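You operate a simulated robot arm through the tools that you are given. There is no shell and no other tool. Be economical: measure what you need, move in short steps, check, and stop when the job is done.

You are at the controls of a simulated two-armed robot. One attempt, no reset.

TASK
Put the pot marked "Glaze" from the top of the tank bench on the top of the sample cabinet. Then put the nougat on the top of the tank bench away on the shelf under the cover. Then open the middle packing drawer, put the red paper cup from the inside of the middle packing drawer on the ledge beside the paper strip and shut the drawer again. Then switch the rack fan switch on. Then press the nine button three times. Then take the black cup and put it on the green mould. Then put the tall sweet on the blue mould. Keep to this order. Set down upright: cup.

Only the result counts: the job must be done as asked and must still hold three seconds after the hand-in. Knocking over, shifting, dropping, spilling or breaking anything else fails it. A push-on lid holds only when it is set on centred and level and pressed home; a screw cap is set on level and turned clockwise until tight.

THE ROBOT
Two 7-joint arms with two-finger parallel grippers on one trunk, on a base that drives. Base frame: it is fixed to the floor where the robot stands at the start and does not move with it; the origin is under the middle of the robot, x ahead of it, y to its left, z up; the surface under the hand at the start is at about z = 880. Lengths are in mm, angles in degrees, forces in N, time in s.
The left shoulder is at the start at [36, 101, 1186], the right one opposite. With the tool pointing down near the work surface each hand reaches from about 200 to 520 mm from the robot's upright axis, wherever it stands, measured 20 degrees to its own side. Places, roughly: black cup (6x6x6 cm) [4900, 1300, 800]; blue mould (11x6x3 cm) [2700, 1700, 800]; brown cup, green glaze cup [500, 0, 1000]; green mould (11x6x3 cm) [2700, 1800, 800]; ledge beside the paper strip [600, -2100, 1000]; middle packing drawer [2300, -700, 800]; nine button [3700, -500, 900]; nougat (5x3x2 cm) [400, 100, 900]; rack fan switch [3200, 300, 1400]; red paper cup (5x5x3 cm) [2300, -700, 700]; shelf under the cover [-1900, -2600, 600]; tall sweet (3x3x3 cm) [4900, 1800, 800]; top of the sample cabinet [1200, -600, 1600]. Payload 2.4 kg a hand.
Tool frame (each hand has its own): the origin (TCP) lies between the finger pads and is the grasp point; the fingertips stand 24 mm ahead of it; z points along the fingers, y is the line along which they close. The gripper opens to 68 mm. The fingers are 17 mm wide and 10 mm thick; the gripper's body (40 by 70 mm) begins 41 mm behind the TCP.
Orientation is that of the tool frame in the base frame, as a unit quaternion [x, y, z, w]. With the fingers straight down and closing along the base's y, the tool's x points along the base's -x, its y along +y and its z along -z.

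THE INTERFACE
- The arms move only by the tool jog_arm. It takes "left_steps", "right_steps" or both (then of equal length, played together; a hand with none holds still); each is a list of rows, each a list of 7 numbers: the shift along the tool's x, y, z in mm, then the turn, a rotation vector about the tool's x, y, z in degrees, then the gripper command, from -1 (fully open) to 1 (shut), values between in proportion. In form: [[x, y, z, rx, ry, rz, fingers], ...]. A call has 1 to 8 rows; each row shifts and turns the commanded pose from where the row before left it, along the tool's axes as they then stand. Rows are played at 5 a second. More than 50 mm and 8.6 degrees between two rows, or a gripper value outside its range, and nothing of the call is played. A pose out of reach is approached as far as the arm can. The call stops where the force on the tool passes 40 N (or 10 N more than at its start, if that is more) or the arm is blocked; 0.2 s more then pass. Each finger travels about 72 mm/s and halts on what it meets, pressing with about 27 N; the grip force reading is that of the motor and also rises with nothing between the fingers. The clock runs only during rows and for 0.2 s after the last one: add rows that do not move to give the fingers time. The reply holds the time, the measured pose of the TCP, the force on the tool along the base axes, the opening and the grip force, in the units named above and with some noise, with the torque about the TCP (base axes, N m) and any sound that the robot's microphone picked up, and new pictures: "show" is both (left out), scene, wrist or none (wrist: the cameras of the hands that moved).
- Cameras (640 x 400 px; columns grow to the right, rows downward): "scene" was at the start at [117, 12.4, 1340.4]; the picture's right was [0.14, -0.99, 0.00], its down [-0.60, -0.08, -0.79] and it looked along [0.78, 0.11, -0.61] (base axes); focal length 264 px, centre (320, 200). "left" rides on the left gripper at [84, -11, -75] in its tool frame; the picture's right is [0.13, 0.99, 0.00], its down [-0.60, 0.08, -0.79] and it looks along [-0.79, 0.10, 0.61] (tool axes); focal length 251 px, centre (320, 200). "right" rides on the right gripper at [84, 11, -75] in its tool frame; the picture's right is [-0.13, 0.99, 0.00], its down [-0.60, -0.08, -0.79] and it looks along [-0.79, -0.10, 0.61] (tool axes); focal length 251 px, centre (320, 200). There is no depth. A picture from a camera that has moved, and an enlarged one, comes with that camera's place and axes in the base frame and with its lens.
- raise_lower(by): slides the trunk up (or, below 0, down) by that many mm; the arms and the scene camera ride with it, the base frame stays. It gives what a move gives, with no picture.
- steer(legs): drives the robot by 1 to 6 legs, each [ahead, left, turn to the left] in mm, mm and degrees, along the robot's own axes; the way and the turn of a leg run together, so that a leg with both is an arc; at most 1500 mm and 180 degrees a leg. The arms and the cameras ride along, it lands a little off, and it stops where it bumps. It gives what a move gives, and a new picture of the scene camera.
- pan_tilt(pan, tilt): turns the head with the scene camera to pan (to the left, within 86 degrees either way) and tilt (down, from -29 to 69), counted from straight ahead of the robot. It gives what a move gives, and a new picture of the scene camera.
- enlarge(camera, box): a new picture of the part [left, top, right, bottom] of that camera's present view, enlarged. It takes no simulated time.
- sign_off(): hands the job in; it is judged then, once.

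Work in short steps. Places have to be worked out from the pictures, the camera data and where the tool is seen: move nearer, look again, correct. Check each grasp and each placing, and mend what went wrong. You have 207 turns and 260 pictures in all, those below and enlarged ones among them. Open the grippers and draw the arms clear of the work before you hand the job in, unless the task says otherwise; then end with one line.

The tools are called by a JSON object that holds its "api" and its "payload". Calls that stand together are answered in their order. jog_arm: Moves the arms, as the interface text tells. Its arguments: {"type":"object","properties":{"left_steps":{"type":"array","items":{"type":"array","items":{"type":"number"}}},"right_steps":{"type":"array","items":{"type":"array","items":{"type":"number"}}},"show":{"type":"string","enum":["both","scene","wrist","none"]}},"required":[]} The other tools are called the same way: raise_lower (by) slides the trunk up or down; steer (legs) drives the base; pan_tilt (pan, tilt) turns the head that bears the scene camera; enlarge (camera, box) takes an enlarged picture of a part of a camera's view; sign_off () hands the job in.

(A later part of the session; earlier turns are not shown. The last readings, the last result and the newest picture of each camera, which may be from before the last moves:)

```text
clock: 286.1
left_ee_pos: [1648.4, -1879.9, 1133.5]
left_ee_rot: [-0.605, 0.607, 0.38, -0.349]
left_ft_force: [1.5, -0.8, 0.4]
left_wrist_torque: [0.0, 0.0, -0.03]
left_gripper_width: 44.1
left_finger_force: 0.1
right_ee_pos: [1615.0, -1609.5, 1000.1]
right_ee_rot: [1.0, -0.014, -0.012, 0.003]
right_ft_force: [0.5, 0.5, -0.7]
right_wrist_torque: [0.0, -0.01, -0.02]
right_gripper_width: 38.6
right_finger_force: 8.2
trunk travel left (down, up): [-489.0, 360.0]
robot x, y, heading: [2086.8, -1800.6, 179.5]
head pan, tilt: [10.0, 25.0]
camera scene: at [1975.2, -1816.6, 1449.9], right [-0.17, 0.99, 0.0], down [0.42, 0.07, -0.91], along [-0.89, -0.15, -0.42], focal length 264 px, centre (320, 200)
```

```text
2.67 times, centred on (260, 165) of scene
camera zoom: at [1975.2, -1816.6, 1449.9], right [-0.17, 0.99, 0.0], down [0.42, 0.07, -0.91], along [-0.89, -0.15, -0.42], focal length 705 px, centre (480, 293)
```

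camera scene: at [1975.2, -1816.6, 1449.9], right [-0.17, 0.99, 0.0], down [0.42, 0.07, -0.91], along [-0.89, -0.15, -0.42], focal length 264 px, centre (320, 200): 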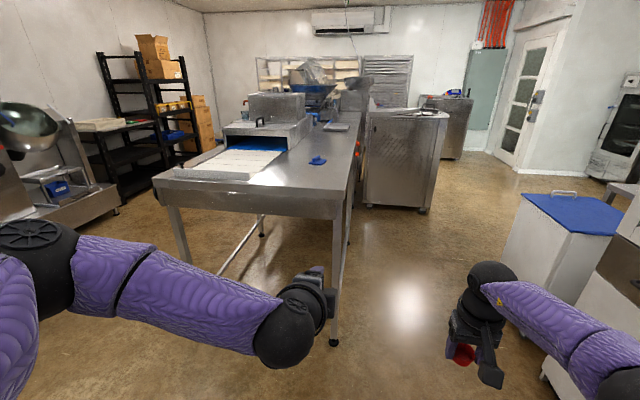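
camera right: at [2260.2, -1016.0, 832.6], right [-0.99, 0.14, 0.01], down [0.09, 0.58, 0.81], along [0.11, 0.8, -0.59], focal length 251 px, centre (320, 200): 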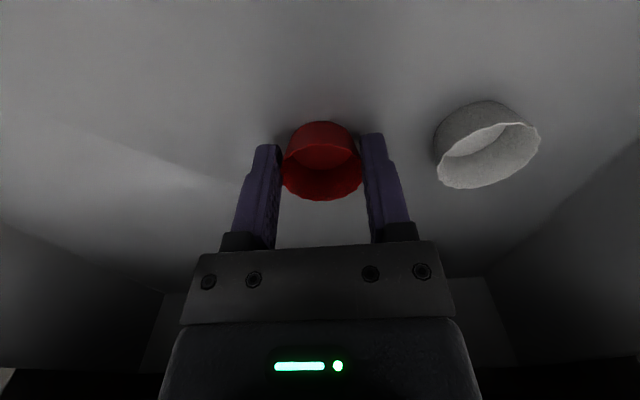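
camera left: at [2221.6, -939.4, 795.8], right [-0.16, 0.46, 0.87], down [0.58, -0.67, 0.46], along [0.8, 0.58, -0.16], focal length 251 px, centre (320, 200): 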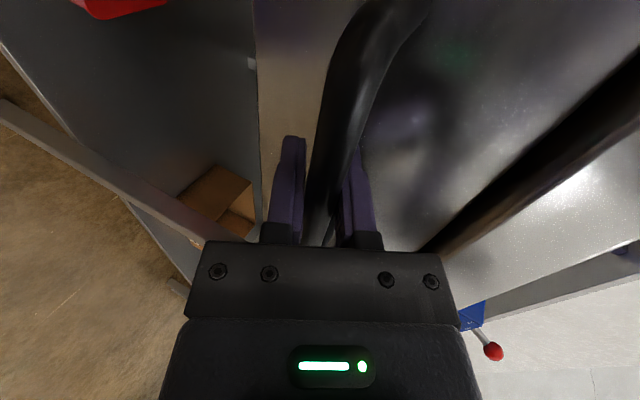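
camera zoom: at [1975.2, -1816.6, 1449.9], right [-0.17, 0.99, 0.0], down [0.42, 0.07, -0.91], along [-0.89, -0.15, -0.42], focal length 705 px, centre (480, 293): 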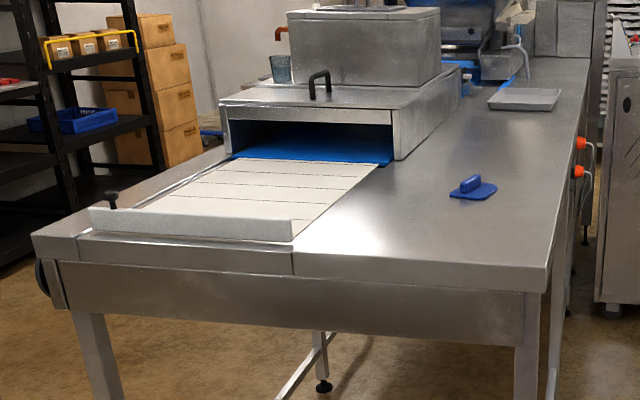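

The bare steel with the blue scraper is the ledge; scraper near (467, -2081), strip's edge y≈-2350, table edge y≈-1884. I aim for about (700, -2050), approaching from the north aisle with the hands raised.

{"api": "raise_lower", "payload": {"by": 130}}

{"api": "pan_tilt", "payload": {"pan": -10, "tilt": 45}}

{"api": "steer", "payload": {"legs": [[0, 0, 90], [-250, 0, 0], [0, -1190, 0]]}}

```text
clock: 287.6
left_ee_pos: [1648.2, -1880.9, 1262.5]
left_ee_rot: [-0.605, 0.606, 0.379, -0.35]
left_ft_force: [0.2, 0.5, 0.7]
left_wrist_torque: [-0.01, 0.03, -0.02]
left_gripper_width: 44.3
left_finger_force: 0.1
right_ee_pos: [1615.7, -1608.5, 1129.9]
right_ee_rot: [1.0, -0.014, -0.012, 0.002]
right_ft_force: [-0.4, 0.3, -0.1]
right_wrist_torque: [0.02, -0.01, -0.02]
right_gripper_width: 38.7
right_finger_force: 8.5
trunk travel left (down, up): [-619.0, 230.0]
robot x, y, heading: [2086.9, -1798.6, 179.5]
head pan, tilt: [10.0, 25.0]
```

```text
clock: 288.5
left_ee_pos: [1647.6, -1879.1, 1263.6]
left_ee_rot: [-0.605, 0.606, 0.38, -0.349]
left_ft_force: [0.4, 0.2, -0.3]
left_wrist_torque: [0.02, -0.01, -0.02]
left_gripper_width: 44.2
left_finger_force: 0.0
right_ee_pos: [1616.4, -1609.2, 1129.4]
right_ee_rot: [1.0, -0.014, -0.01, 0.002]
right_ft_force: [0.0, -0.9, -0.2]
right_wrist_torque: [-0.01, 0.04, -0.01]
right_gripper_width: 38.7
right_finger_force: 7.5
trunk travel left (down, up): [-619.0, 230.0]
robot x, y, heading: [2085.1, -1801.6, 179.6]
head pan, tilt: [-10.0, 45.0]
camera scene: at [1994.0, -1786.7, 1549.7], right [0.18, 0.98, 0.0], down [0.7, -0.13, -0.71], along [-0.7, 0.13, -0.71], focal length 264 px, centre (320, 200)
```

scene: 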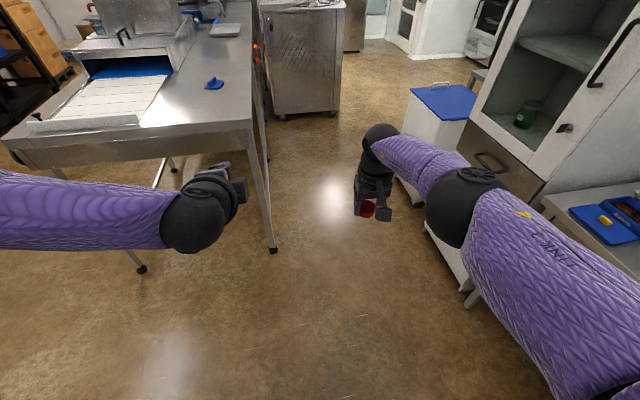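

```text
clock: 299.7
left_ee_pos: [966.6, -1960.1, 1264.4]
left_ee_rot: [0.856, -0.009, -0.025, 0.516]
left_ft_force: [-0.8, 0.0, 0.2]
left_wrist_torque: [0.06, 0.03, -0.01]
left_gripper_width: 44.2
left_finger_force: 0.0
right_ee_pos: [697.0, -1986.5, 1129.2]
right_ee_rot: [0.722, 0.691, -0.007, 0.009]
right_ft_force: [0.0, -0.3, -0.3]
right_wrist_torque: [-0.01, -0.01, 0.02]
right_gripper_width: 38.9
right_finger_force: 8.2
trunk travel left (down, up): [-619.0, 230.0]
robot x, y, heading: [901.7, -1517.0, -91.5]
head pan, tilt: [-10.0, 45.0]
camera scene: at [879.7, -1611.2, 1549.7], right [-0.98, 0.2, 0.0], down [0.14, 0.69, -0.71], along [-0.14, -0.69, -0.71], focal length 264 px, centre (320, 200)
```

scene: 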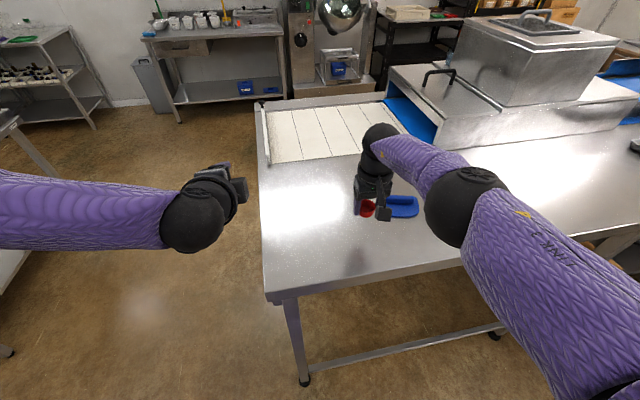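

I move 35 mm forward over bare steel and lower towards the ledge.

{"api": "jog_arm", "payload": {"right_steps": [[-35, 0, 20, 0, 0, 0, 0.4], [0, 0, 40, 0, 0, 0, 0.4], [0, 0, 20, 0, 0, 0, 0.4], [0, 0, 0, 0, 0, 0, 0.4]], "show": "wrist"}}

{"api": "enlarge", "payload": {"camera": "scene", "box": [320, 120, 460, 260]}}

```text
clock: 300.7
left_ee_pos: [966.1, -1959.4, 1263.5]
left_ee_rot: [0.857, -0.009, -0.025, 0.515]
left_ft_force: [0.0, -0.7, 0.1]
left_wrist_torque: [-0.03, -0.02, 0.0]
left_gripper_width: 44.6
left_finger_force: 0.0
right_ee_pos: [698.1, -1984.2, 1109.6]
right_ee_rot: [0.722, 0.692, -0.007, 0.011]
right_ft_force: [0.5, 0.2, -0.1]
right_wrist_torque: [-0.02, 0.0, -0.02]
right_gripper_width: 38.9
right_finger_force: 8.1
right hand out of reach, approached as far as the arm can: row 1, 2, 3
trunk travel left (down, up): [-619.0, 230.0]
robot x, y, heading: [896.7, -1519.7, -91.5]
head pan, tilt: [-10.0, 45.0]
camera right: at [711.5, -1897.4, 1183.4], right [0.98, -0.17, 0.01], down [-0.11, -0.58, 0.81], along [-0.13, -0.8, -0.59], focal length 251 px, centre (320, 200)
```

right: 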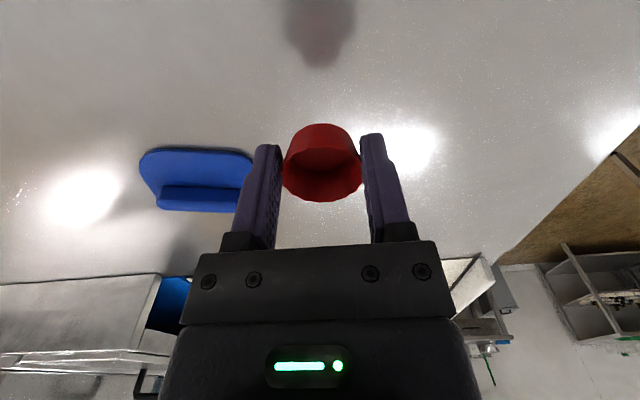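

```text
2.86 times, centred on (390, 190) of scene
camera zoom: at [880.0, -1611.2, 1549.7], right [-0.98, 0.2, 0.0], down [0.14, 0.69, -0.71], along [-0.14, -0.69, -0.71], focal length 755 px, centre (120, 229)
```

zoom: 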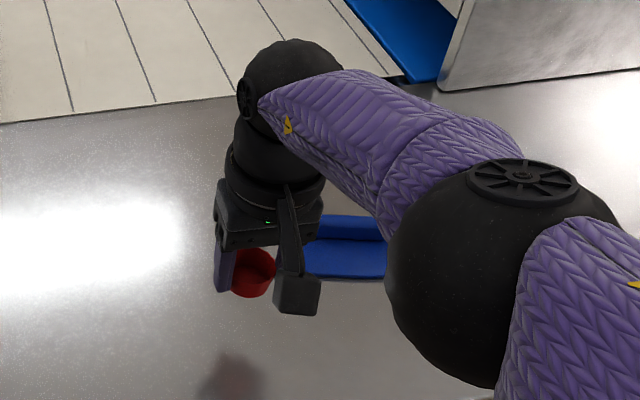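

I use the base and trunk instead: 35 mm ahead and 55 mm down.

{"api": "steer", "payload": {"legs": [[35, 0, 1.5]]}}

{"api": "raise_lower", "payload": {"by": -60}}

{"api": "enlarge", "payload": {"camera": "right", "box": [120, 0, 520, 250]}}

```text
clock: 301.6
left_ee_pos: [977.7, -1995.8, 1262.4]
left_ee_rot: [0.857, 0.003, -0.018, 0.515]
left_ft_force: [1.6, 0.1, -1.1]
left_wrist_torque: [-0.01, -0.02, 0.0]
left_gripper_width: 44.2
left_finger_force: 0.1
right_ee_pos: [709.5, -2026.0, 1109.0]
right_ee_rot: [0.713, 0.701, -0.006, 0.009]
right_ft_force: [-0.1, -0.1, -0.3]
right_wrist_torque: [0.04, -0.03, 0.01]
right_gripper_width: 38.7
right_finger_force: 7.8
trunk travel left (down, up): [-619.0, 230.0]
robot x, y, heading: [896.4, -1552.7, -89.7]
head pan, tilt: [-10.0, 45.0]
camera scene: at [882.2, -1649.2, 1549.5], right [-0.99, 0.17, 0.0], down [0.12, 0.7, -0.71], along [-0.12, -0.7, -0.71], focal length 264 px, centre (320, 200)
```

scene: 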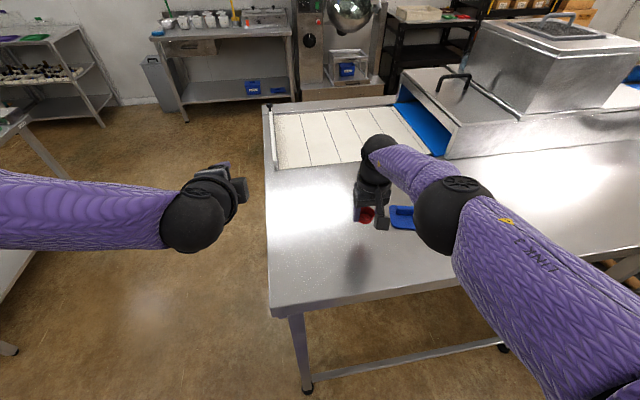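

```text
clock: 302.6
left_ee_pos: [978.2, -1993.2, 1202.4]
left_ee_rot: [0.856, 0.003, -0.019, 0.516]
left_ft_force: [-0.2, 0.0, -0.3]
left_wrist_torque: [0.07, -0.04, 0.0]
left_gripper_width: 44.1
left_finger_force: 0.1
right_ee_pos: [708.7, -2024.5, 1049.6]
right_ee_rot: [0.713, 0.701, -0.006, 0.011]
right_ft_force: [0.0, -0.7, -0.4]
right_wrist_torque: [0.02, -0.01, 0.0]
right_gripper_width: 39.0
right_finger_force: 7.9
trunk travel left (down, up): [-559.0, 290.0]
robot x, y, heading: [895.2, -1552.9, -89.9]
head pan, tilt: [-10.0, 45.0]
```

```text
1.60 times, centred on (320, 125) of right
camera zoom: at [721.2, -1937.4, 1123.6], right [0.99, -0.15, 0.01], down [-0.09, -0.58, 0.81], along [-0.11, -0.8, -0.59], focal length 402 px, centre (320, 320)
```

zoom: 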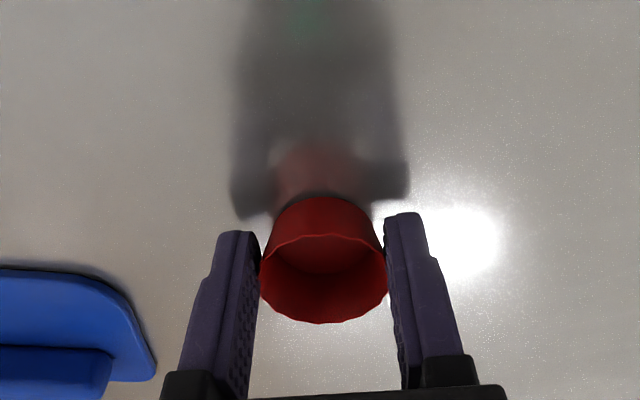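

The reflection nearly meets the cup. I lower in small steps.

{"api": "jog_arm", "payload": {"right_steps": [[0, 0, 4, 0, 0, 0, 0.4], [0, 0, 3, 0, 0, 0, 0.4], [0, 0, 0, 0, 0, 0, 0.4]], "show": "none"}}

{"api": "enlarge", "payload": {"camera": "right", "box": [220, 60, 420, 210]}}

```text
clock: 303.4
left_ee_pos: [978.1, -1992.5, 1203.9]
left_ee_rot: [0.857, 0.003, -0.018, 0.516]
left_ft_force: [0.4, -0.3, -0.3]
left_wrist_torque: [-0.02, 0.04, 0.01]
left_gripper_width: 44.7
left_finger_force: 0.0
right_ee_pos: [709.4, -2024.1, 1042.6]
right_ee_rot: [0.713, 0.701, -0.007, 0.011]
right_ft_force: [-0.9, -1.3, 9.9]
right_wrist_torque: [-0.05, 0.05, -0.03]
right_gripper_width: 39.3
right_finger_force: 7.6
trunk travel left (down, up): [-559.0, 290.0]
robot x, y, heading: [897.7, -1553.2, -89.5]
head pan, tilt: [-10.0, 45.0]
```

```text
2.67 times, centred on (320, 135) of right
camera zoom: at [720.8, -1937.1, 1116.7], right [0.99, -0.15, 0.01], down [-0.09, -0.58, 0.81], along [-0.11, -0.8, -0.59], focal length 670 px, centre (320, 373)
```

zoom: 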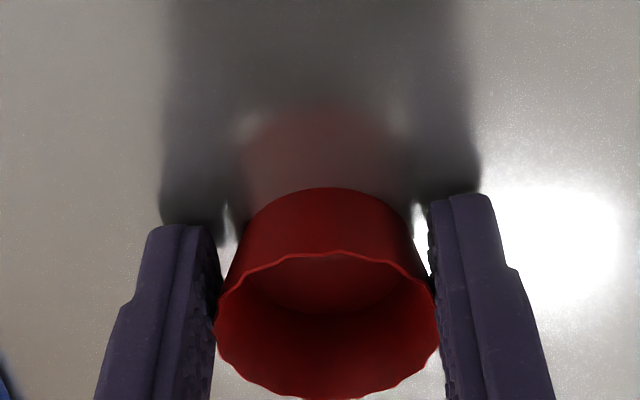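

Contact at 10 N; the cup touches the steel. I open and lift away.

{"api": "jog_arm", "payload": {"right_steps": [[0, 0, 0, 0, 0, 0, 0], [0, 0, 0, 0, 0, 0, -0.5], [0, 0, 0, 0, 0, 0, -0.7], [0, 0, -30, 0, 0, 0, -0.7], [0, 0, -40, 0, 0, 0, -0.7], [0, 0, 0, 0, 0, 0, -0.7]], "show": "both"}}

```text
clock: 304.8
left_ee_pos: [978.4, -1994.3, 1203.6]
left_ee_rot: [0.857, 0.003, -0.018, 0.515]
left_ft_force: [-0.1, -0.7, 0.5]
left_wrist_torque: [0.0, 0.0, 0.0]
left_gripper_width: 44.3
left_finger_force: 0.1
right_ee_pos: [709.8, -2023.5, 1111.3]
right_ee_rot: [0.713, 0.701, -0.007, 0.011]
right_ft_force: [0.1, 0.1, 0.7]
right_wrist_torque: [-0.02, -0.03, -0.01]
right_gripper_width: 57.6
right_finger_force: 0.0
trunk travel left (down, up): [-559.0, 290.0]
robot x, y, heading: [895.8, -1554.6, -89.9]
head pan, tilt: [-10.0, 45.0]
camera scene: at [882.0, -1649.9, 1489.6], right [-0.99, 0.17, 0.0], down [0.12, 0.7, -0.71], along [-0.12, -0.7, -0.71], focal length 264 px, centre (320, 200)
camera right: at [721.9, -1936.9, 1184.7], right [0.99, -0.15, 0.01], down [-0.09, -0.58, 0.81], along [-0.11, -0.8, -0.59], focal length 251 px, centre (320, 200)
```

scene: 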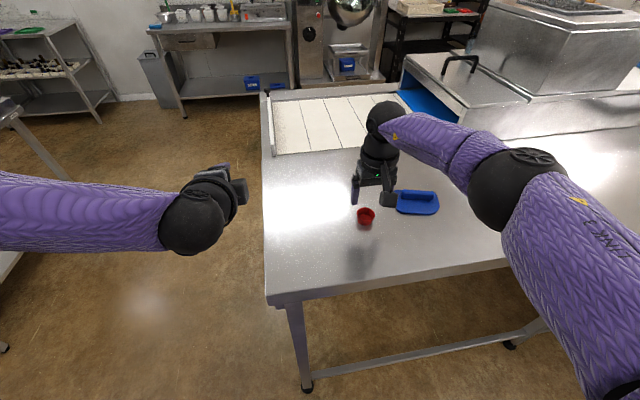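
right: 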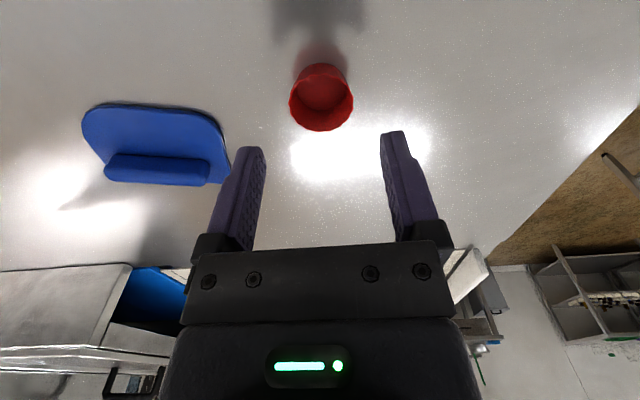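

The red cup stands upright on the ledge. I return to the drawer to shut it.

{"api": "steer", "payload": {"legs": [[-60, 0, 0], [0, 1490, 0], [130, 0, 0], [0, 0, 180]]}}

{"api": "pan_tilt", "payload": {"pan": 0, "tilt": 40}}

```text
clock: 320.9
left_ee_pos: [2301.6, -1186.0, 1203.6]
left_ee_rot: [0.002, 0.857, 0.515, 0.022]
left_ft_force: [0.3, 0.2, 0.5]
left_wrist_torque: [0.0, -0.01, 0.02]
left_gripper_width: 44.2
left_finger_force: 0.0
right_ee_pos: [2569.3, -1158.0, 1112.6]
right_ee_rot: [-0.696, 0.718, 0.01, 0.007]
right_ft_force: [0.1, -0.5, -0.8]
right_wrist_torque: [0.0, 0.01, -0.02]
right_gripper_width: 57.7
right_finger_force: 0.0
trunk travel left (down, up): [-559.0, 290.0]
robot x, y, heading: [2376.3, -1626.7, 89.4]
head pan, tilt: [-10.0, 45.0]
camera scene: at [2392.0, -1528.4, 1489.6], right [0.98, -0.18, 0.0], down [-0.13, -0.7, -0.71], along [0.13, 0.7, -0.71], focal length 264 px, centre (320, 200)
```

scene: 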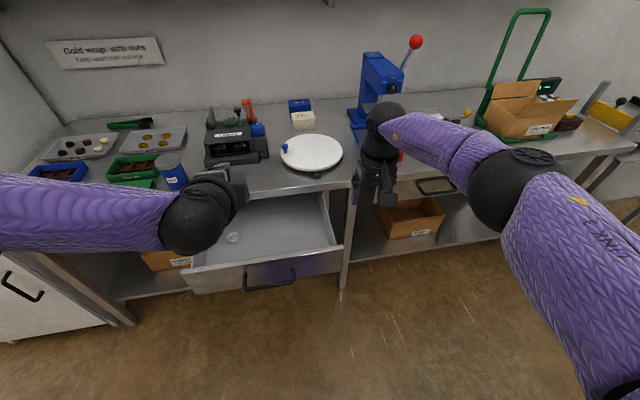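

```text
clock: 321.6
left_ee_pos: [2299.7, -1183.7, 1203.4]
left_ee_rot: [0.002, 0.857, 0.515, 0.022]
left_ft_force: [0.4, 1.0, -0.1]
left_wrist_torque: [0.01, 0.02, 0.02]
left_gripper_width: 44.2
left_finger_force: 0.1
right_ee_pos: [2568.2, -1157.6, 1110.1]
right_ee_rot: [-0.697, 0.717, 0.01, 0.007]
right_ft_force: [0.0, 0.6, -0.9]
right_wrist_torque: [-0.01, -0.02, -0.01]
right_gripper_width: 57.9
right_finger_force: 0.2
trunk travel left (down, up): [-559.0, 290.0]
robot x, y, heading: [2378.1, -1621.3, 89.4]
head pan, tilt: [0.0, 40.0]
camera scene: at [2378.0, -1523.3, 1496.8], right [1.0, -0.01, 0.0], down [-0.01, -0.64, -0.77], along [0.01, 0.77, -0.64], focal length 264 px, centre (320, 200)
```

scene: 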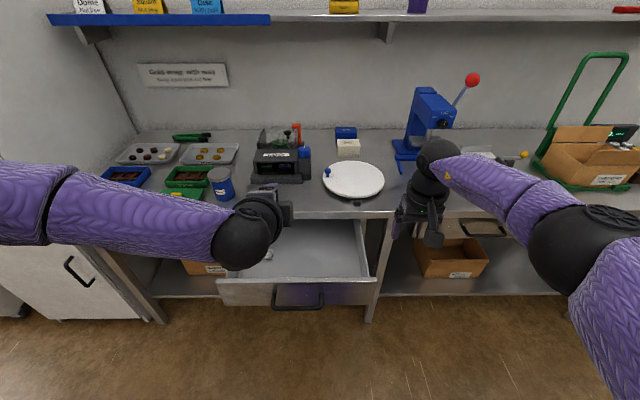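

I back 60 mm, lower the trunk to handle height and will regrip the bar to push the drawer home.

{"api": "steer", "payload": {"legs": [[-60, 0, 0.8]]}}

{"api": "raise_lower", "payload": {"by": -400}}

{"api": "raise_lower", "payload": {"by": -27}}

{"api": "pan_tilt", "payload": {"pan": 5, "tilt": 30}}

```text
clock: 322.6
left_ee_pos: [2294.5, -1246.0, 1204.2]
left_ee_rot: [-0.005, 0.857, 0.516, 0.018]
left_ft_force: [0.5, -0.4, -0.2]
left_wrist_torque: [-0.01, 0.0, -0.02]
left_gripper_width: 44.2
left_finger_force: 0.1
right_ee_pos: [2562.9, -1215.2, 1111.7]
right_ee_rot: [-0.702, 0.712, 0.01, 0.007]
right_ft_force: [-0.8, -0.4, -0.8]
right_wrist_torque: [0.05, 0.02, -0.02]
right_gripper_width: 57.8
right_finger_force: 0.0
trunk travel left (down, up): [-559.0, 290.0]
robot x, y, heading: [2374.4, -1683.4, 90.1]
head pan, tilt: [0.0, 40.0]
camera scene: at [2376.5, -1583.2, 1497.0], right [1.0, 0.01, 0.0], down [0.0, -0.64, -0.77], along [0.0, 0.77, -0.64], focal length 264 px, centre (320, 200)
```

scene: 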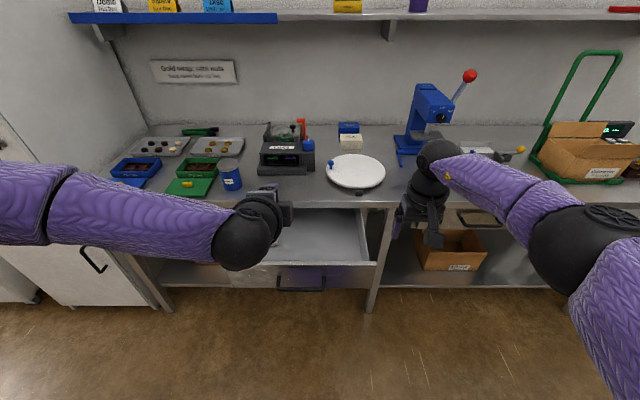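

```text
clock: 326.4
left_ee_pos: [2294.6, -1244.2, 803.4]
left_ee_rot: [-0.005, 0.857, 0.516, 0.018]
left_ft_force: [-0.1, -0.3, 0.1]
left_wrist_torque: [0.01, -0.03, -0.01]
left_gripper_width: 44.3
left_finger_force: 0.1
right_ee_pos: [2563.6, -1214.5, 712.2]
right_ee_rot: [-0.702, 0.712, 0.011, 0.007]
right_ft_force: [0.1, -0.3, -0.5]
right_wrist_torque: [-0.03, 0.0, -0.02]
right_gripper_width: 57.8
right_finger_force: 0.0
trunk travel left (down, up): [-159.0, 690.0]
robot x, y, heading: [2375.0, -1684.4, 90.2]
head pan, tilt: [0.0, 40.0]
```

```text
clock: 327.2
left_ee_pos: [2294.0, -1244.1, 777.3]
left_ee_rot: [-0.005, 0.857, 0.516, 0.019]
left_ft_force: [0.4, -0.4, -0.1]
left_wrist_torque: [0.02, 0.02, -0.01]
left_gripper_width: 44.3
left_finger_force: 0.0
right_ee_pos: [2563.4, -1214.2, 684.9]
right_ee_rot: [-0.701, 0.713, 0.011, 0.007]
right_ft_force: [0.6, 0.1, 0.8]
right_wrist_torque: [-0.04, 0.01, -0.02]
right_gripper_width: 57.8
right_finger_force: 0.0
trunk travel left (down, up): [-132.0, 717.0]
robot x, y, heading: [2375.4, -1681.3, 90.4]
head pan, tilt: [0.0, 40.0]
```

```text
clock: 327.9
left_ee_pos: [2294.7, -1244.9, 776.1]
left_ee_rot: [-0.005, 0.857, 0.515, 0.018]
left_ft_force: [0.8, 0.4, 0.6]
left_wrist_torque: [0.03, 0.02, 0.01]
left_gripper_width: 44.4
left_finger_force: 0.0
right_ee_pos: [2562.0, -1213.3, 683.9]
right_ee_rot: [-0.701, 0.713, 0.01, 0.007]
right_ft_force: [-0.7, 0.2, -0.5]
right_wrist_torque: [-0.01, 0.02, 0.0]
right_gripper_width: 57.7
right_finger_force: 0.0
trunk travel left (down, up): [-132.0, 717.0]
robot x, y, heading: [2378.2, -1684.4, 90.3]
head pan, tilt: [5.0, 30.0]
camera scene: at [2368.2, -1500.6, 1080.1], right [1.0, 0.09, 0.0], down [0.05, -0.5, -0.87], along [-0.08, 0.86, -0.5], focal length 264 px, centre (320, 200)
```

scene: 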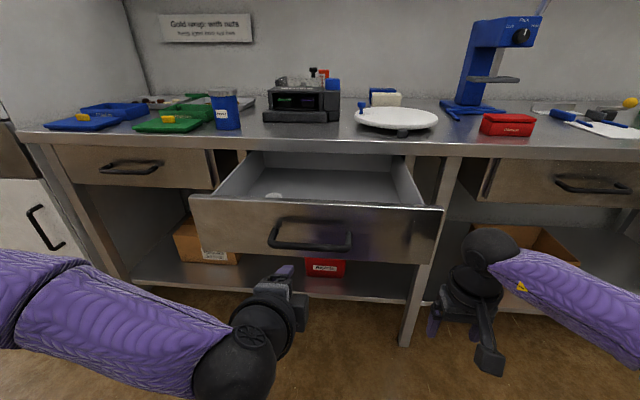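

Before pushing, the right hand must be tucked back so it doesn't hit the bench. I pull it in 150 mm and outward 60 mm, then advance to the bar.

{"api": "jog_arm", "payload": {"right_steps": [[35, -15, -10, 0, 0, 0, -0.7], [35, -15, -10, 0, 0, 0, -0.7], [35, -15, -10, 0, 0, 0, -0.7], [35, -15, -10, 0, 0, 0, -0.7], [0, 0, 0, 0, 0, 0, -0.7]], "show": "none"}}

{"api": "steer", "payload": {"legs": [[90, 0, 0]]}}

{"api": "enlarge", "payload": {"camera": "left", "box": [160, 0, 560, 260]}}

```text
clock: 329.1
left_ee_pos: [2294.6, -1244.8, 776.4]
left_ee_rot: [-0.005, 0.856, 0.516, 0.018]
left_ft_force: [0.0, 0.2, -0.3]
left_wrist_torque: [-0.03, 0.01, 0.01]
left_gripper_width: 44.2
left_finger_force: 0.1
right_ee_pos: [2621.2, -1356.5, 720.1]
right_ee_rot: [-0.701, 0.713, 0.01, 0.006]
right_ft_force: [0.1, 0.4, 0.1]
right_wrist_torque: [-0.02, -0.03, -0.04]
right_gripper_width: 57.9
right_finger_force: 0.1
trunk travel left (down, up): [-132.0, 717.0]
robot x, y, heading: [2379.1, -1686.3, 90.4]
head pan, tilt: [5.0, 30.0]
```

```text
clock: 330.2
left_ee_pos: [2293.7, -1154.9, 776.2]
left_ee_rot: [-0.005, 0.857, 0.516, 0.018]
left_ft_force: [0.7, 0.0, 0.0]
left_wrist_torque: [0.0, 0.02, 0.0]
left_gripper_width: 44.1
left_finger_force: 0.1
right_ee_pos: [2619.4, -1265.6, 721.5]
right_ee_rot: [-0.702, 0.712, 0.011, 0.007]
right_ft_force: [1.1, -0.3, 0.5]
right_wrist_torque: [-0.01, 0.0, 0.0]
right_gripper_width: 57.7
right_finger_force: 0.1
trunk travel left (down, up): [-132.0, 717.0]
robot x, y, heading: [2377.2, -1593.0, 90.5]
head pan, tilt: [5.0, 30.0]
camera scene: at [2367.7, -1410.8, 1080.2], right [1.0, 0.09, 0.0], down [0.05, -0.5, -0.87], along [-0.08, 0.86, -0.5], focal length 264 px, centre (320, 200)
```

scene: 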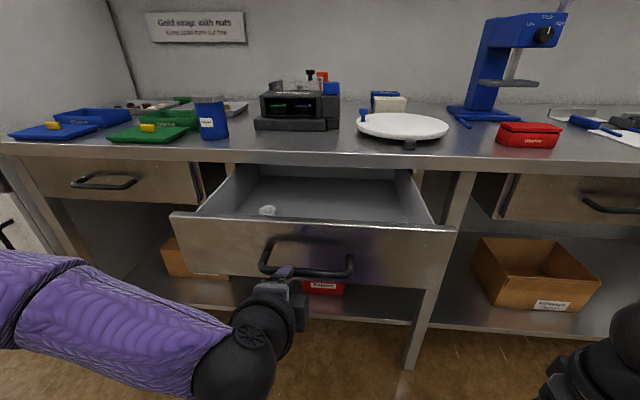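

```text
1.54 times, centred on (360, 130) of left
camera zoom: at [2208.0, -1225.2, 799.5], right [-0.15, 0.47, 0.87], down [0.58, -0.67, 0.46], along [0.8, 0.58, -0.17], focal length 387 px, centre (258, 308)
```

zoom: 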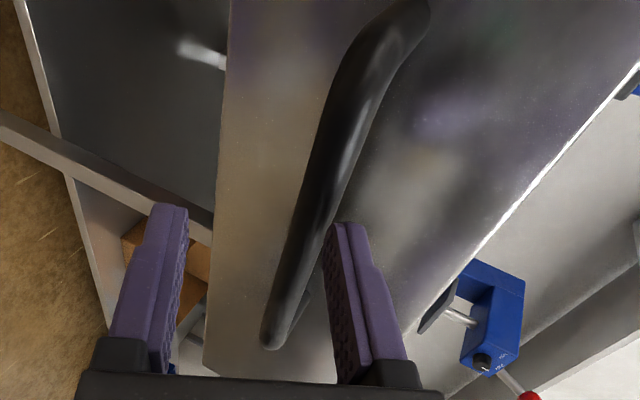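

Bar between the fingers again. I advance 13 mm along the tool and close.

{"api": "jog_arm", "payload": {"left_steps": [[0, 0, 7, 0, 0, 0, -0.3], [0, 0, 6, 0, 0, 0, 0.2], [0, 0, 0, 0, 0, 0, 0.6], [0, 0, 0, 0, 0, 0, 1], [0, 0, 0, 0, 0, 0, 1]], "show": "none"}}

```text
clock: 331.4
left_ee_pos: [2294.1, -1142.2, 771.0]
left_ee_rot: [-0.005, 0.857, 0.515, 0.017]
left_ft_force: [0.6, 0.7, 0.1]
left_wrist_torque: [-0.02, 0.0, 0.02]
left_gripper_width: 0.0
left_finger_force: 23.5
right_ee_pos: [2620.6, -1264.4, 721.3]
right_ee_rot: [-0.702, 0.712, 0.011, 0.007]
right_ft_force: [0.0, -0.3, -0.8]
right_wrist_torque: [0.03, 0.03, -0.01]
right_gripper_width: 57.7
right_finger_force: 0.0
trunk travel left (down, up): [-132.0, 717.0]
robot x, y, heading: [2375.7, -1586.9, 90.2]
head pan, tilt: [5.0, 30.0]
```

The grip closed on nothing. I look where the bar is.

{"api": "enlarge", "payload": {"camera": "left", "box": [160, 0, 560, 260]}}

{"api": "enlarge", "payload": {"camera": "scene", "box": [200, 190, 400, 340]}}

```text
1.54 times, centred on (360, 130) of left
camera zoom: at [2208.2, -1213.5, 793.9], right [-0.15, 0.47, 0.87], down [0.58, -0.67, 0.46], along [0.8, 0.58, -0.17], focal length 387 px, centre (258, 308)
```

zoom: 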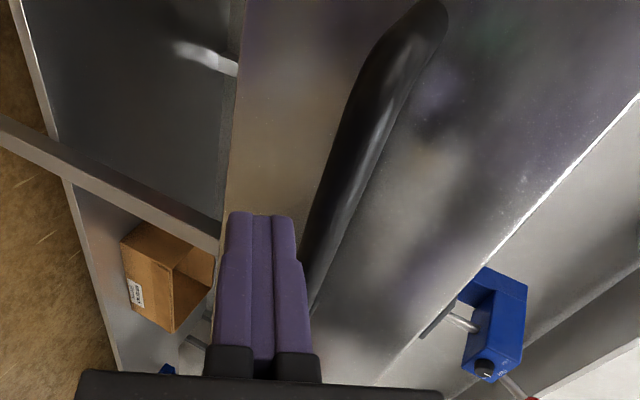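

```text
2.67 times, centred on (300, 265) of scene
camera zoom: at [2367.7, -1410.7, 1080.2], right [1.0, 0.09, 0.0], down [0.05, -0.5, -0.87], along [-0.08, 0.86, -0.5], focal length 705 px, centre (373, 27)
```

zoom: 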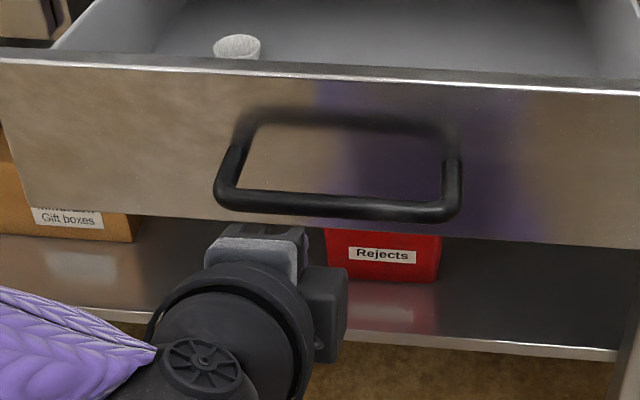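

The drawer had slid in about 36 mm; the bar is at y≈-1097. I reopen, shift up 25 mm across the tool and advance 30 mm.

{"api": "jog_arm", "payload": {"left_steps": [[0, 0, -8, 0, 0, 0, 0], [0, 12, 0, 0, 0, 0, -0.3], [0, 13, 0, 0, 0, 0, -0.3], [0, 0, 0, 0, 0, 0, -0.3]], "show": "wrist"}}

```text
clock: 332.4
left_ee_pos: [2293.4, -1138.3, 795.7]
left_ee_rot: [-0.005, 0.856, 0.516, 0.018]
left_ft_force: [-0.2, -0.4, 0.8]
left_wrist_torque: [-0.01, 0.04, -0.01]
left_gripper_width: 44.1
left_finger_force: 0.0
right_ee_pos: [2620.1, -1265.5, 722.6]
right_ee_rot: [-0.703, 0.711, 0.01, 0.007]
right_ft_force: [-0.3, 0.8, -0.4]
right_wrist_torque: [0.01, -0.03, -0.03]
right_gripper_width: 57.7
right_finger_force: 0.1
trunk travel left (down, up): [-132.0, 717.0]
robot x, y, heading: [2374.3, -1593.4, 90.3]
head pan, tilt: [5.0, 30.0]
camera left: at [2207.5, -1209.0, 819.1], right [-0.15, 0.47, 0.87], down [0.58, -0.67, 0.46], along [0.8, 0.58, -0.17], focal length 251 px, centre (320, 200)
```

left: 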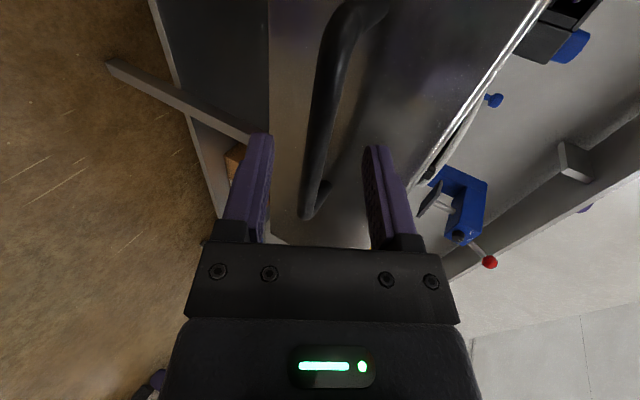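

The bar is now in the middle of the gap. I advance and close.

{"api": "jog_arm", "payload": {"left_steps": [[0, 0, 16, 0, 0, 0, -0.3], [0, 0, 16, 0, 0, 0, -0.2], [0, 0, 4, 0, 0, 0, 0.2], [0, 0, 0, 0, 0, 0, 0.8], [0, 0, 0, 0, 0, 0, 1], [0, 0, 0, 0, 0, 0, 1]], "show": "wrist"}}

```text
clock: 333.8
left_ee_pos: [2293.3, -1107.3, 779.1]
left_ee_rot: [-0.003, 0.856, 0.516, 0.017]
left_ft_force: [-1.2, 1.4, 5.7]
left_wrist_torque: [0.04, 0.59, -0.19]
left_gripper_width: 14.1
left_finger_force: 34.0
right_ee_pos: [2618.7, -1265.6, 720.9]
right_ee_rot: [-0.702, 0.712, 0.011, 0.007]
right_ft_force: [0.1, 0.5, 0.3]
right_wrist_torque: [0.0, -0.02, 0.02]
right_gripper_width: 57.9
right_finger_force: 0.1
trunk travel left (down, up): [-132.0, 717.0]
robot x, y, heading: [2377.4, -1592.4, 90.5]
head pan, tilt: [5.0, 30.0]
camera left: at [2207.9, -1177.4, 802.0], right [-0.15, 0.47, 0.87], down [0.58, -0.67, 0.46], along [0.8, 0.58, -0.17], focal length 251 px, centre (320, 200)
```

left: 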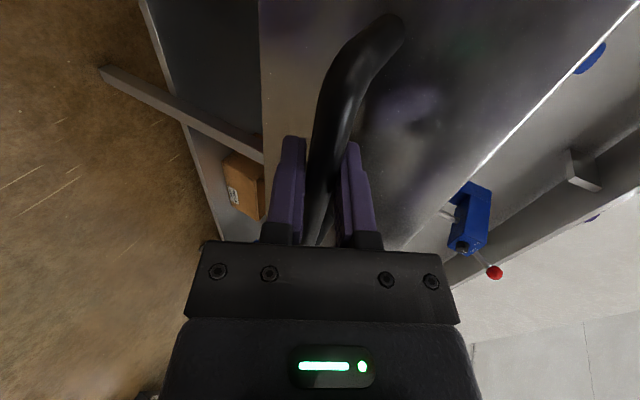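

Gripped. I push by driving 205 mm ahead, then finish carefully.

{"api": "steer", "payload": {"legs": [[205, 0, 0]]}}

```text
clock: 335.4
left_ee_pos: [2293.1, -905.9, 778.8]
left_ee_rot: [-0.003, 0.857, 0.516, 0.017]
left_ft_force: [9.3, 1.2, 6.4]
left_wrist_torque: [0.0, 0.38, -0.47]
left_gripper_width: 13.9
left_finger_force: 33.8
right_ee_pos: [2619.4, -1065.1, 721.2]
right_ee_rot: [-0.702, 0.712, 0.011, 0.007]
right_ft_force: [0.6, -0.6, 0.0]
right_wrist_torque: [-0.04, -0.04, -0.02]
right_gripper_width: 58.0
right_finger_force: 0.1
trunk travel left (down, up): [-132.0, 717.0]
robot x, y, heading: [2375.8, -1393.9, 90.7]
head pan, tilt: [5.0, 30.0]
camera scene: at [2367.4, -1210.0, 1080.3], right [1.0, 0.09, 0.0], down [0.05, -0.5, -0.87], along [-0.08, 0.86, -0.5], focal length 264 px, centre (320, 200)
```

scene: 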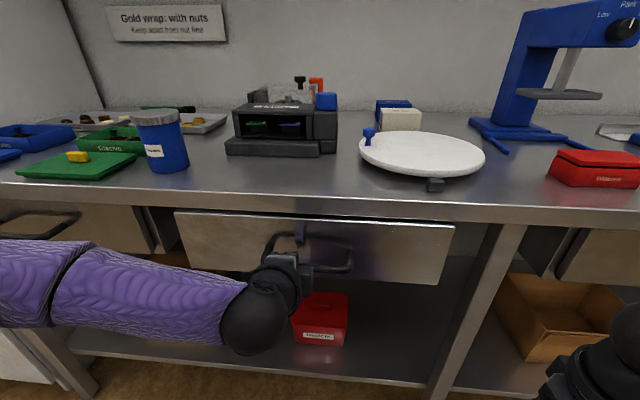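

Nearly shut; another 30 mm by driving, then finish with the arm.

{"api": "steer", "payload": {"legs": [[30, 0, 0]]}}

{"api": "jog_arm", "payload": {"left_steps": [[0, 2.4, 4.4, 0, 0, 0, 1], [0, 2.4, 4.4, 0, 0, 0, 1], [0, 2.4, 4.4, 0, 0, 0, 1], [0, 0, 0, 0, 0, 0, 1]], "show": "none"}}

```text
clock: 336.2
left_ee_pos: [2293.6, -875.4, 776.9]
left_ee_rot: [-0.002, 0.857, 0.515, 0.019]
left_ft_force: [4.4, -5.2, -3.8]
left_wrist_torque: [-0.05, 0.03, -1.17]
left_gripper_width: 13.8
left_finger_force: 33.8
right_ee_pos: [2618.2, -1033.8, 720.8]
right_ee_rot: [-0.702, 0.712, 0.009, 0.006]
right_ft_force: [0.3, -0.1, -0.2]
right_wrist_torque: [-0.01, 0.01, -0.06]
right_gripper_width: 57.9
right_finger_force: 0.2
trunk travel left (down, up): [-132.0, 717.0]
robot x, y, heading: [2374.9, -1363.7, 90.4]
head pan, tilt: [5.0, 30.0]
camera scene: at [2366.7, -1179.5, 1080.2], right [1.0, 0.09, 0.0], down [0.05, -0.5, -0.87], along [-0.08, 0.86, -0.5], focal length 264 px, centre (320, 200)
```

scene: 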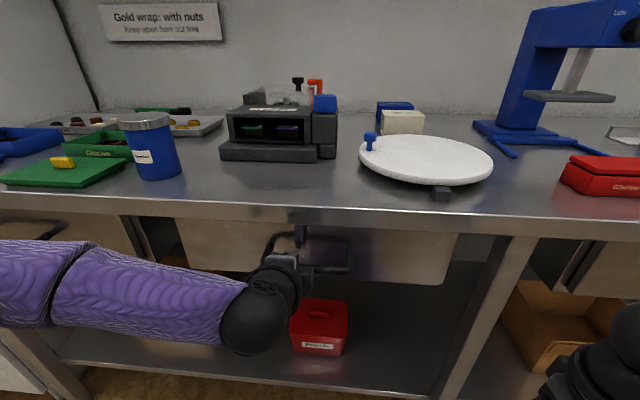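

```text
clock: 336.9
left_ee_pos: [2293.1, -871.1, 776.4]
left_ee_rot: [0.0, 0.86, 0.511, 0.019]
left_ft_force: [-2.6, -15.0, 5.1]
left_wrist_torque: [0.02, 0.7, 0.02]
left_gripper_width: 13.8
left_finger_force: 33.8
right_ee_pos: [2618.7, -1035.8, 721.5]
right_ee_rot: [-0.703, 0.711, 0.011, 0.007]
right_ft_force: [0.4, -0.4, -1.0]
right_wrist_torque: [0.0, 0.02, 0.01]
right_gripper_width: 57.8
right_finger_force: 0.1
trunk travel left (down, up): [-132.0, 717.0]
robot x, y, heading: [2372.9, -1365.2, 90.6]
head pan, tilt: [5.0, 30.0]
stopped in row 3 (left hand): the force on the tool passed its limit at 44 N (the readings are from after the stop); the commanded pose is now the measured one
```

The drawer stops at its home position (44 N). I open the fingers fully and withdraw without dragging the bar.

{"api": "jog_arm", "payload": {"left_steps": [[0, 0, 0, 0, 0, 0, 0.3], [0, 0, 0, 0, 0, 0, -0.3], [0, 0, 0, 0, 0, 0, -0.3], [0, 0, -25, 0, 0, 0, -0.3], [0, 0, -30, 0, 0, 0, -0.3], [0, 0, 0, 0, 0, 0, -0.3]], "show": "wrist"}}

{"api": "steer", "payload": {"legs": [[-350, 0, 0]]}}

```text
clock: 338.2
left_ee_pos: [2291.7, -915.9, 801.2]
left_ee_rot: [-0.002, 0.86, 0.51, 0.019]
left_ft_force: [-0.7, 0.3, 0.1]
left_wrist_torque: [-0.01, -0.01, 0.01]
left_gripper_width: 44.2
left_finger_force: 0.1
right_ee_pos: [2618.4, -1034.6, 720.6]
right_ee_rot: [-0.702, 0.712, 0.01, 0.006]
right_ft_force: [0.2, -0.7, -0.2]
right_wrist_torque: [0.0, 0.03, 0.01]
right_gripper_width: 57.9
right_finger_force: 0.1
trunk travel left (down, up): [-132.0, 717.0]
robot x, y, heading: [2375.2, -1365.3, 90.5]
head pan, tilt: [5.0, 30.0]
camera left: at [2204.8, -985.8, 825.4], right [-0.15, 0.48, 0.87], down [0.58, -0.67, 0.47], along [0.8, 0.57, -0.18], focal length 251 px, centre (320, 200)
```

left: 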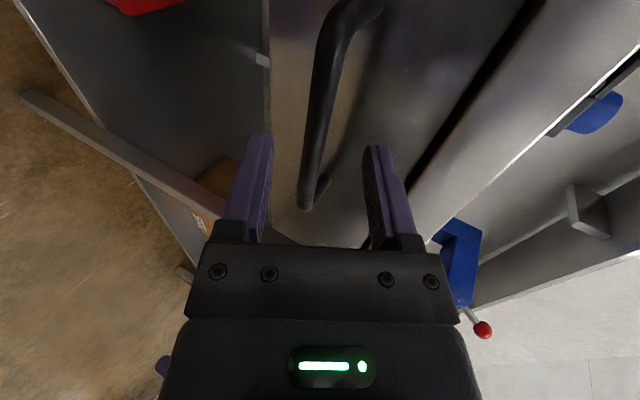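

```text
clock: 340.5
left_ee_pos: [2292.8, -1270.3, 801.9]
left_ee_rot: [-0.003, 0.86, 0.509, 0.017]
left_ft_force: [-0.1, -0.7, 0.9]
left_wrist_torque: [0.0, -0.03, -0.01]
left_gripper_width: 44.2
left_finger_force: 0.0
right_ee_pos: [2620.0, -1389.7, 719.4]
right_ee_rot: [-0.703, 0.711, 0.011, 0.007]
right_ft_force: [0.2, -0.4, 0.3]
right_wrist_torque: [0.0, -0.02, 0.01]
right_gripper_width: 57.8
right_finger_force: 0.1
trunk travel left (down, up): [-132.0, 717.0]
robot x, y, heading: [2381.2, -1721.8, 90.5]
head pan, tilt: [5.0, 30.0]
camera scene: at [2368.5, -1534.4, 1080.2], right [1.0, 0.1, 0.0], down [0.05, -0.5, -0.87], along [-0.08, 0.86, -0.5], focal length 264 px, centre (320, 200)
```

scene: 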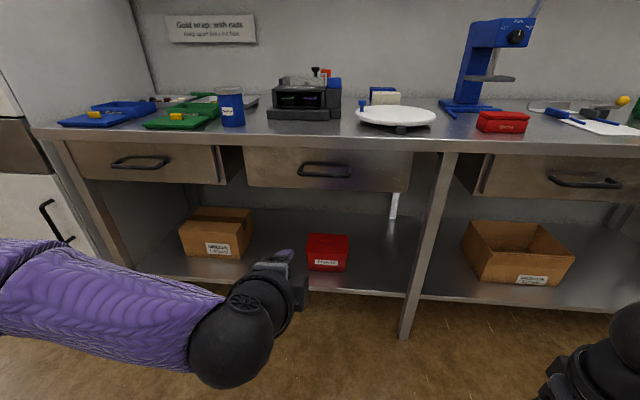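

The drawer is shut flush. Next, the rack fan switch near (3200, 300, 1400): I raise the trunk, turn east and look around.

{"api": "raise_lower", "payload": {"by": 350}}

{"api": "pan_tilt", "payload": {"pan": 25, "tilt": 15}}

{"api": "steer", "payload": {"legs": [[0, 0, -90], [900, 150, 0]]}}

```text
clock: 344.0
left_ee_pos: [2293.3, -1270.5, 1151.2]
left_ee_rot: [-0.001, 0.86, 0.509, 0.019]
left_ft_force: [0.5, -0.5, -0.7]
left_wrist_torque: [-0.02, -0.03, 0.0]
left_gripper_width: 44.5
left_finger_force: 0.0
right_ee_pos: [2619.6, -1388.0, 1070.2]
right_ee_rot: [-0.703, 0.711, 0.01, 0.007]
right_ft_force: [0.2, -0.6, 0.3]
right_wrist_torque: [0.0, 0.0, -0.01]
right_gripper_width: 57.9
right_finger_force: 0.1
trunk travel left (down, up): [-482.0, 367.0]
robot x, y, heading: [2375.1, -1717.4, 90.5]
head pan, tilt: [5.0, 30.0]
```

```text
clock: 344.8
left_ee_pos: [2294.1, -1270.8, 1150.9]
left_ee_rot: [-0.002, 0.86, 0.51, 0.018]
left_ft_force: [1.0, -1.0, 0.1]
left_wrist_torque: [-0.01, 0.03, 0.04]
left_gripper_width: 44.3
left_finger_force: 0.0
right_ee_pos: [2619.7, -1388.7, 1070.7]
right_ee_rot: [-0.704, 0.71, 0.01, 0.007]
right_ft_force: [0.1, -0.1, 0.5]
right_wrist_torque: [-0.01, 0.03, -0.04]
right_gripper_width: 57.9
right_finger_force: 0.1
trunk travel left (down, up): [-482.0, 367.0]
robot x, y, heading: [2377.4, -1716.1, 90.4]
head pan, tilt: [25.0, 15.0]
camera scene: at [2337.7, -1610.3, 1459.1], right [0.9, 0.43, 0.0], down [0.11, -0.23, -0.97], along [-0.42, 0.87, -0.26], focal length 264 px, centre (320, 200)
```

scene: 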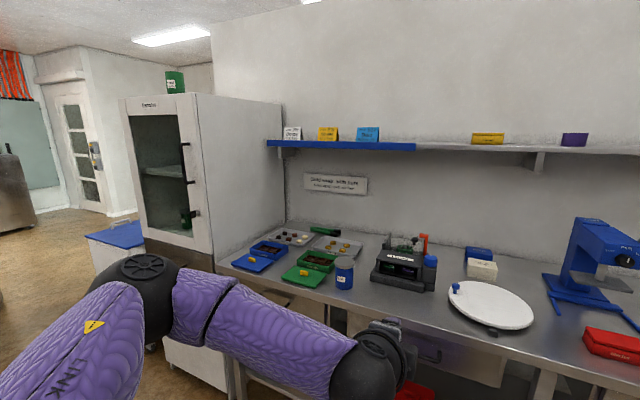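

```text
clock: 353.2
left_ee_pos: [3699.7, -1403.6, 1152.0]
left_ee_rot: [0.59, 0.626, 0.358, 0.363]
left_ft_force: [0.8, -0.1, -0.2]
left_wrist_torque: [-0.02, 0.04, 0.01]
left_gripper_width: 44.2
left_finger_force: 0.0
right_ee_pos: [3599.5, -1737.1, 1070.8]
right_ee_rot: [-0.022, 1.0, 0.003, 0.012]
right_ft_force: [-0.5, 0.3, 0.2]
right_wrist_torque: [0.02, -0.01, 0.0]
right_gripper_width: 57.8
right_finger_force: 0.1
trunk travel left (down, up): [-482.0, 367.0]
robot x, y, heading: [3258.1, -1515.9, 3.5]
head pan, tilt: [25.0, 15.0]
camera scene: at [3362.5, -1466.2, 1459.1], right [0.48, -0.88, 0.0], down [-0.23, -0.12, -0.97], along [0.85, 0.46, -0.26], focal length 264 px, centre (320, 200)
```

scene: 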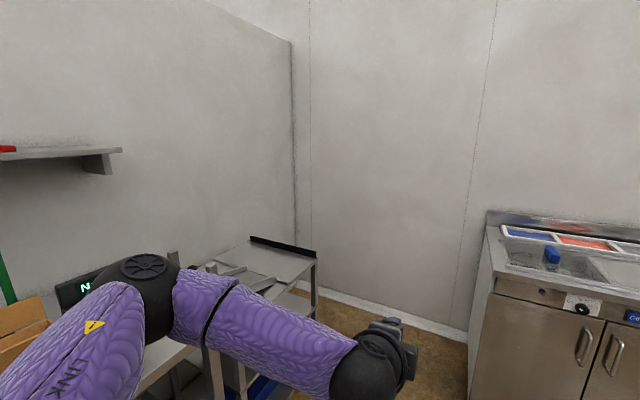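

The partition reaches the back wall, so the switch at y≈300 lies on its other side. I drive back west along the aisle and round.

{"api": "pan_tilt", "payload": {"pan": 0, "tilt": 25}}

{"api": "steer", "payload": {"legs": [[0, 0, 176.5], [1500, 0, 0], [1200, 0, 0]]}}

```text
clock: 354.1
left_ee_pos: [3699.9, -1403.8, 1150.6]
left_ee_rot: [0.589, 0.627, 0.358, 0.363]
left_ft_force: [-0.4, 0.4, -0.4]
left_wrist_torque: [-0.02, 0.01, 0.02]
left_gripper_width: 44.3
left_finger_force: 0.1
right_ee_pos: [3599.7, -1735.8, 1071.7]
right_ee_rot: [-0.022, 1.0, 0.002, 0.011]
right_ft_force: [-0.9, 0.7, 0.0]
right_wrist_torque: [0.0, -0.03, 0.02]
right_gripper_width: 57.7
right_finger_force: 0.1
trunk travel left (down, up): [-482.0, 367.0]
robot x, y, heading: [3256.6, -1515.9, 3.8]
head pan, tilt: [0.0, 25.0]
camera scene: at [3372.2, -1505.1, 1443.0], right [0.06, -1.0, 0.0], down [-0.42, -0.03, -0.91], along [0.9, 0.06, -0.42], focal length 264 px, centre (320, 200)
```

scene: 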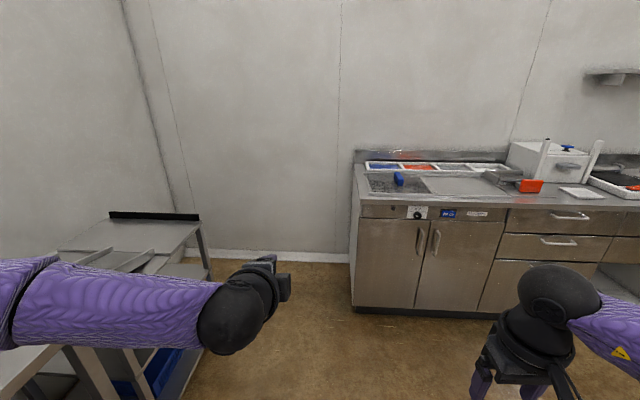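

```text
clock: 374.6
left_ee_pos: [105.7, -1733.5, 1151.4]
left_ee_rot: [0.62, -0.596, -0.366, 0.354]
left_ft_force: [0.7, -0.1, 0.2]
left_wrist_torque: [0.02, -0.01, 0.0]
left_gripper_width: 44.3
left_finger_force: 0.0
right_ee_pos: [214.4, -1402.0, 1069.4]
right_ee_rot: [1.0, 0.013, -0.011, 0.003]
right_ft_force: [-0.7, -0.4, 0.1]
right_wrist_torque: [-0.01, 0.04, -0.02]
right_gripper_width: 58.1
right_finger_force: 0.0
trunk travel left (down, up): [-482.0, 367.0]
robot x, y, heading: [551.3, -1629.3, -177.5]
head pan, tilt: [0.0, 25.0]
camera scene: at [435.7, -1636.2, 1442.9], right [-0.04, 1.0, 0.0], down [0.42, 0.02, -0.91], along [-0.91, -0.04, -0.42], focal length 264 px, centre (320, 200)
```

scene: 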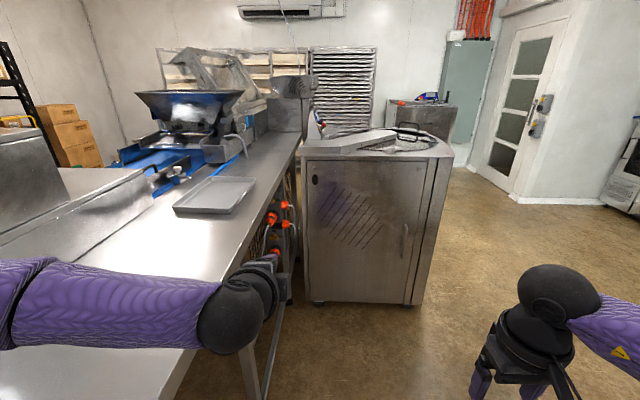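

I check the cup on the ledge is undisturbed while continuing: sidestep north, then on to the corner and up.

{"api": "steer", "payload": {"legs": [[0, 220, 0], [0, -430, 0], [850, 0, 0], [0, 0, -92], [1500, 0, 0], [750, 0, 0]]}}

```text
clock: 376.3
left_ee_pos: [114.0, -1939.7, 1153.2]
left_ee_rot: [0.618, -0.597, -0.374, 0.349]
left_ft_force: [-0.3, 0.4, -0.1]
left_wrist_torque: [-0.02, 0.0, 0.01]
left_gripper_width: 44.1
left_finger_force: 0.1
right_ee_pos: [224.7, -1609.8, 1074.9]
right_ee_rot: [1.0, 0.005, -0.013, -0.003]
right_ft_force: [0.1, 0.2, -0.2]
right_wrist_torque: [-0.02, 0.01, -0.03]
right_gripper_width: 57.8
right_finger_force: 0.1
trunk travel left (down, up): [-482.0, 367.0]
robot x, y, heading: [556.6, -1832.3, -178.2]
head pan, tilt: [0.0, 25.0]
stopped in leg 1: the robot was blocked; the commanded pose is now the measured one
camera scene: at [442.9, -1806.2, 1444.7], right [-0.03, 1.0, -0.02], down [0.42, -0.01, -0.91], along [-0.91, -0.04, -0.42], focal length 264 px, centre (320, 200)
```

scene: 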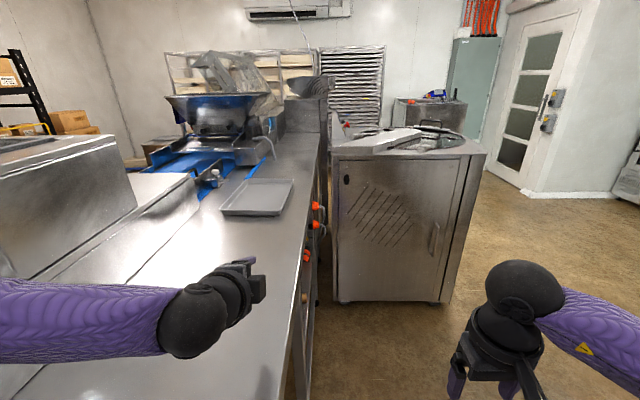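

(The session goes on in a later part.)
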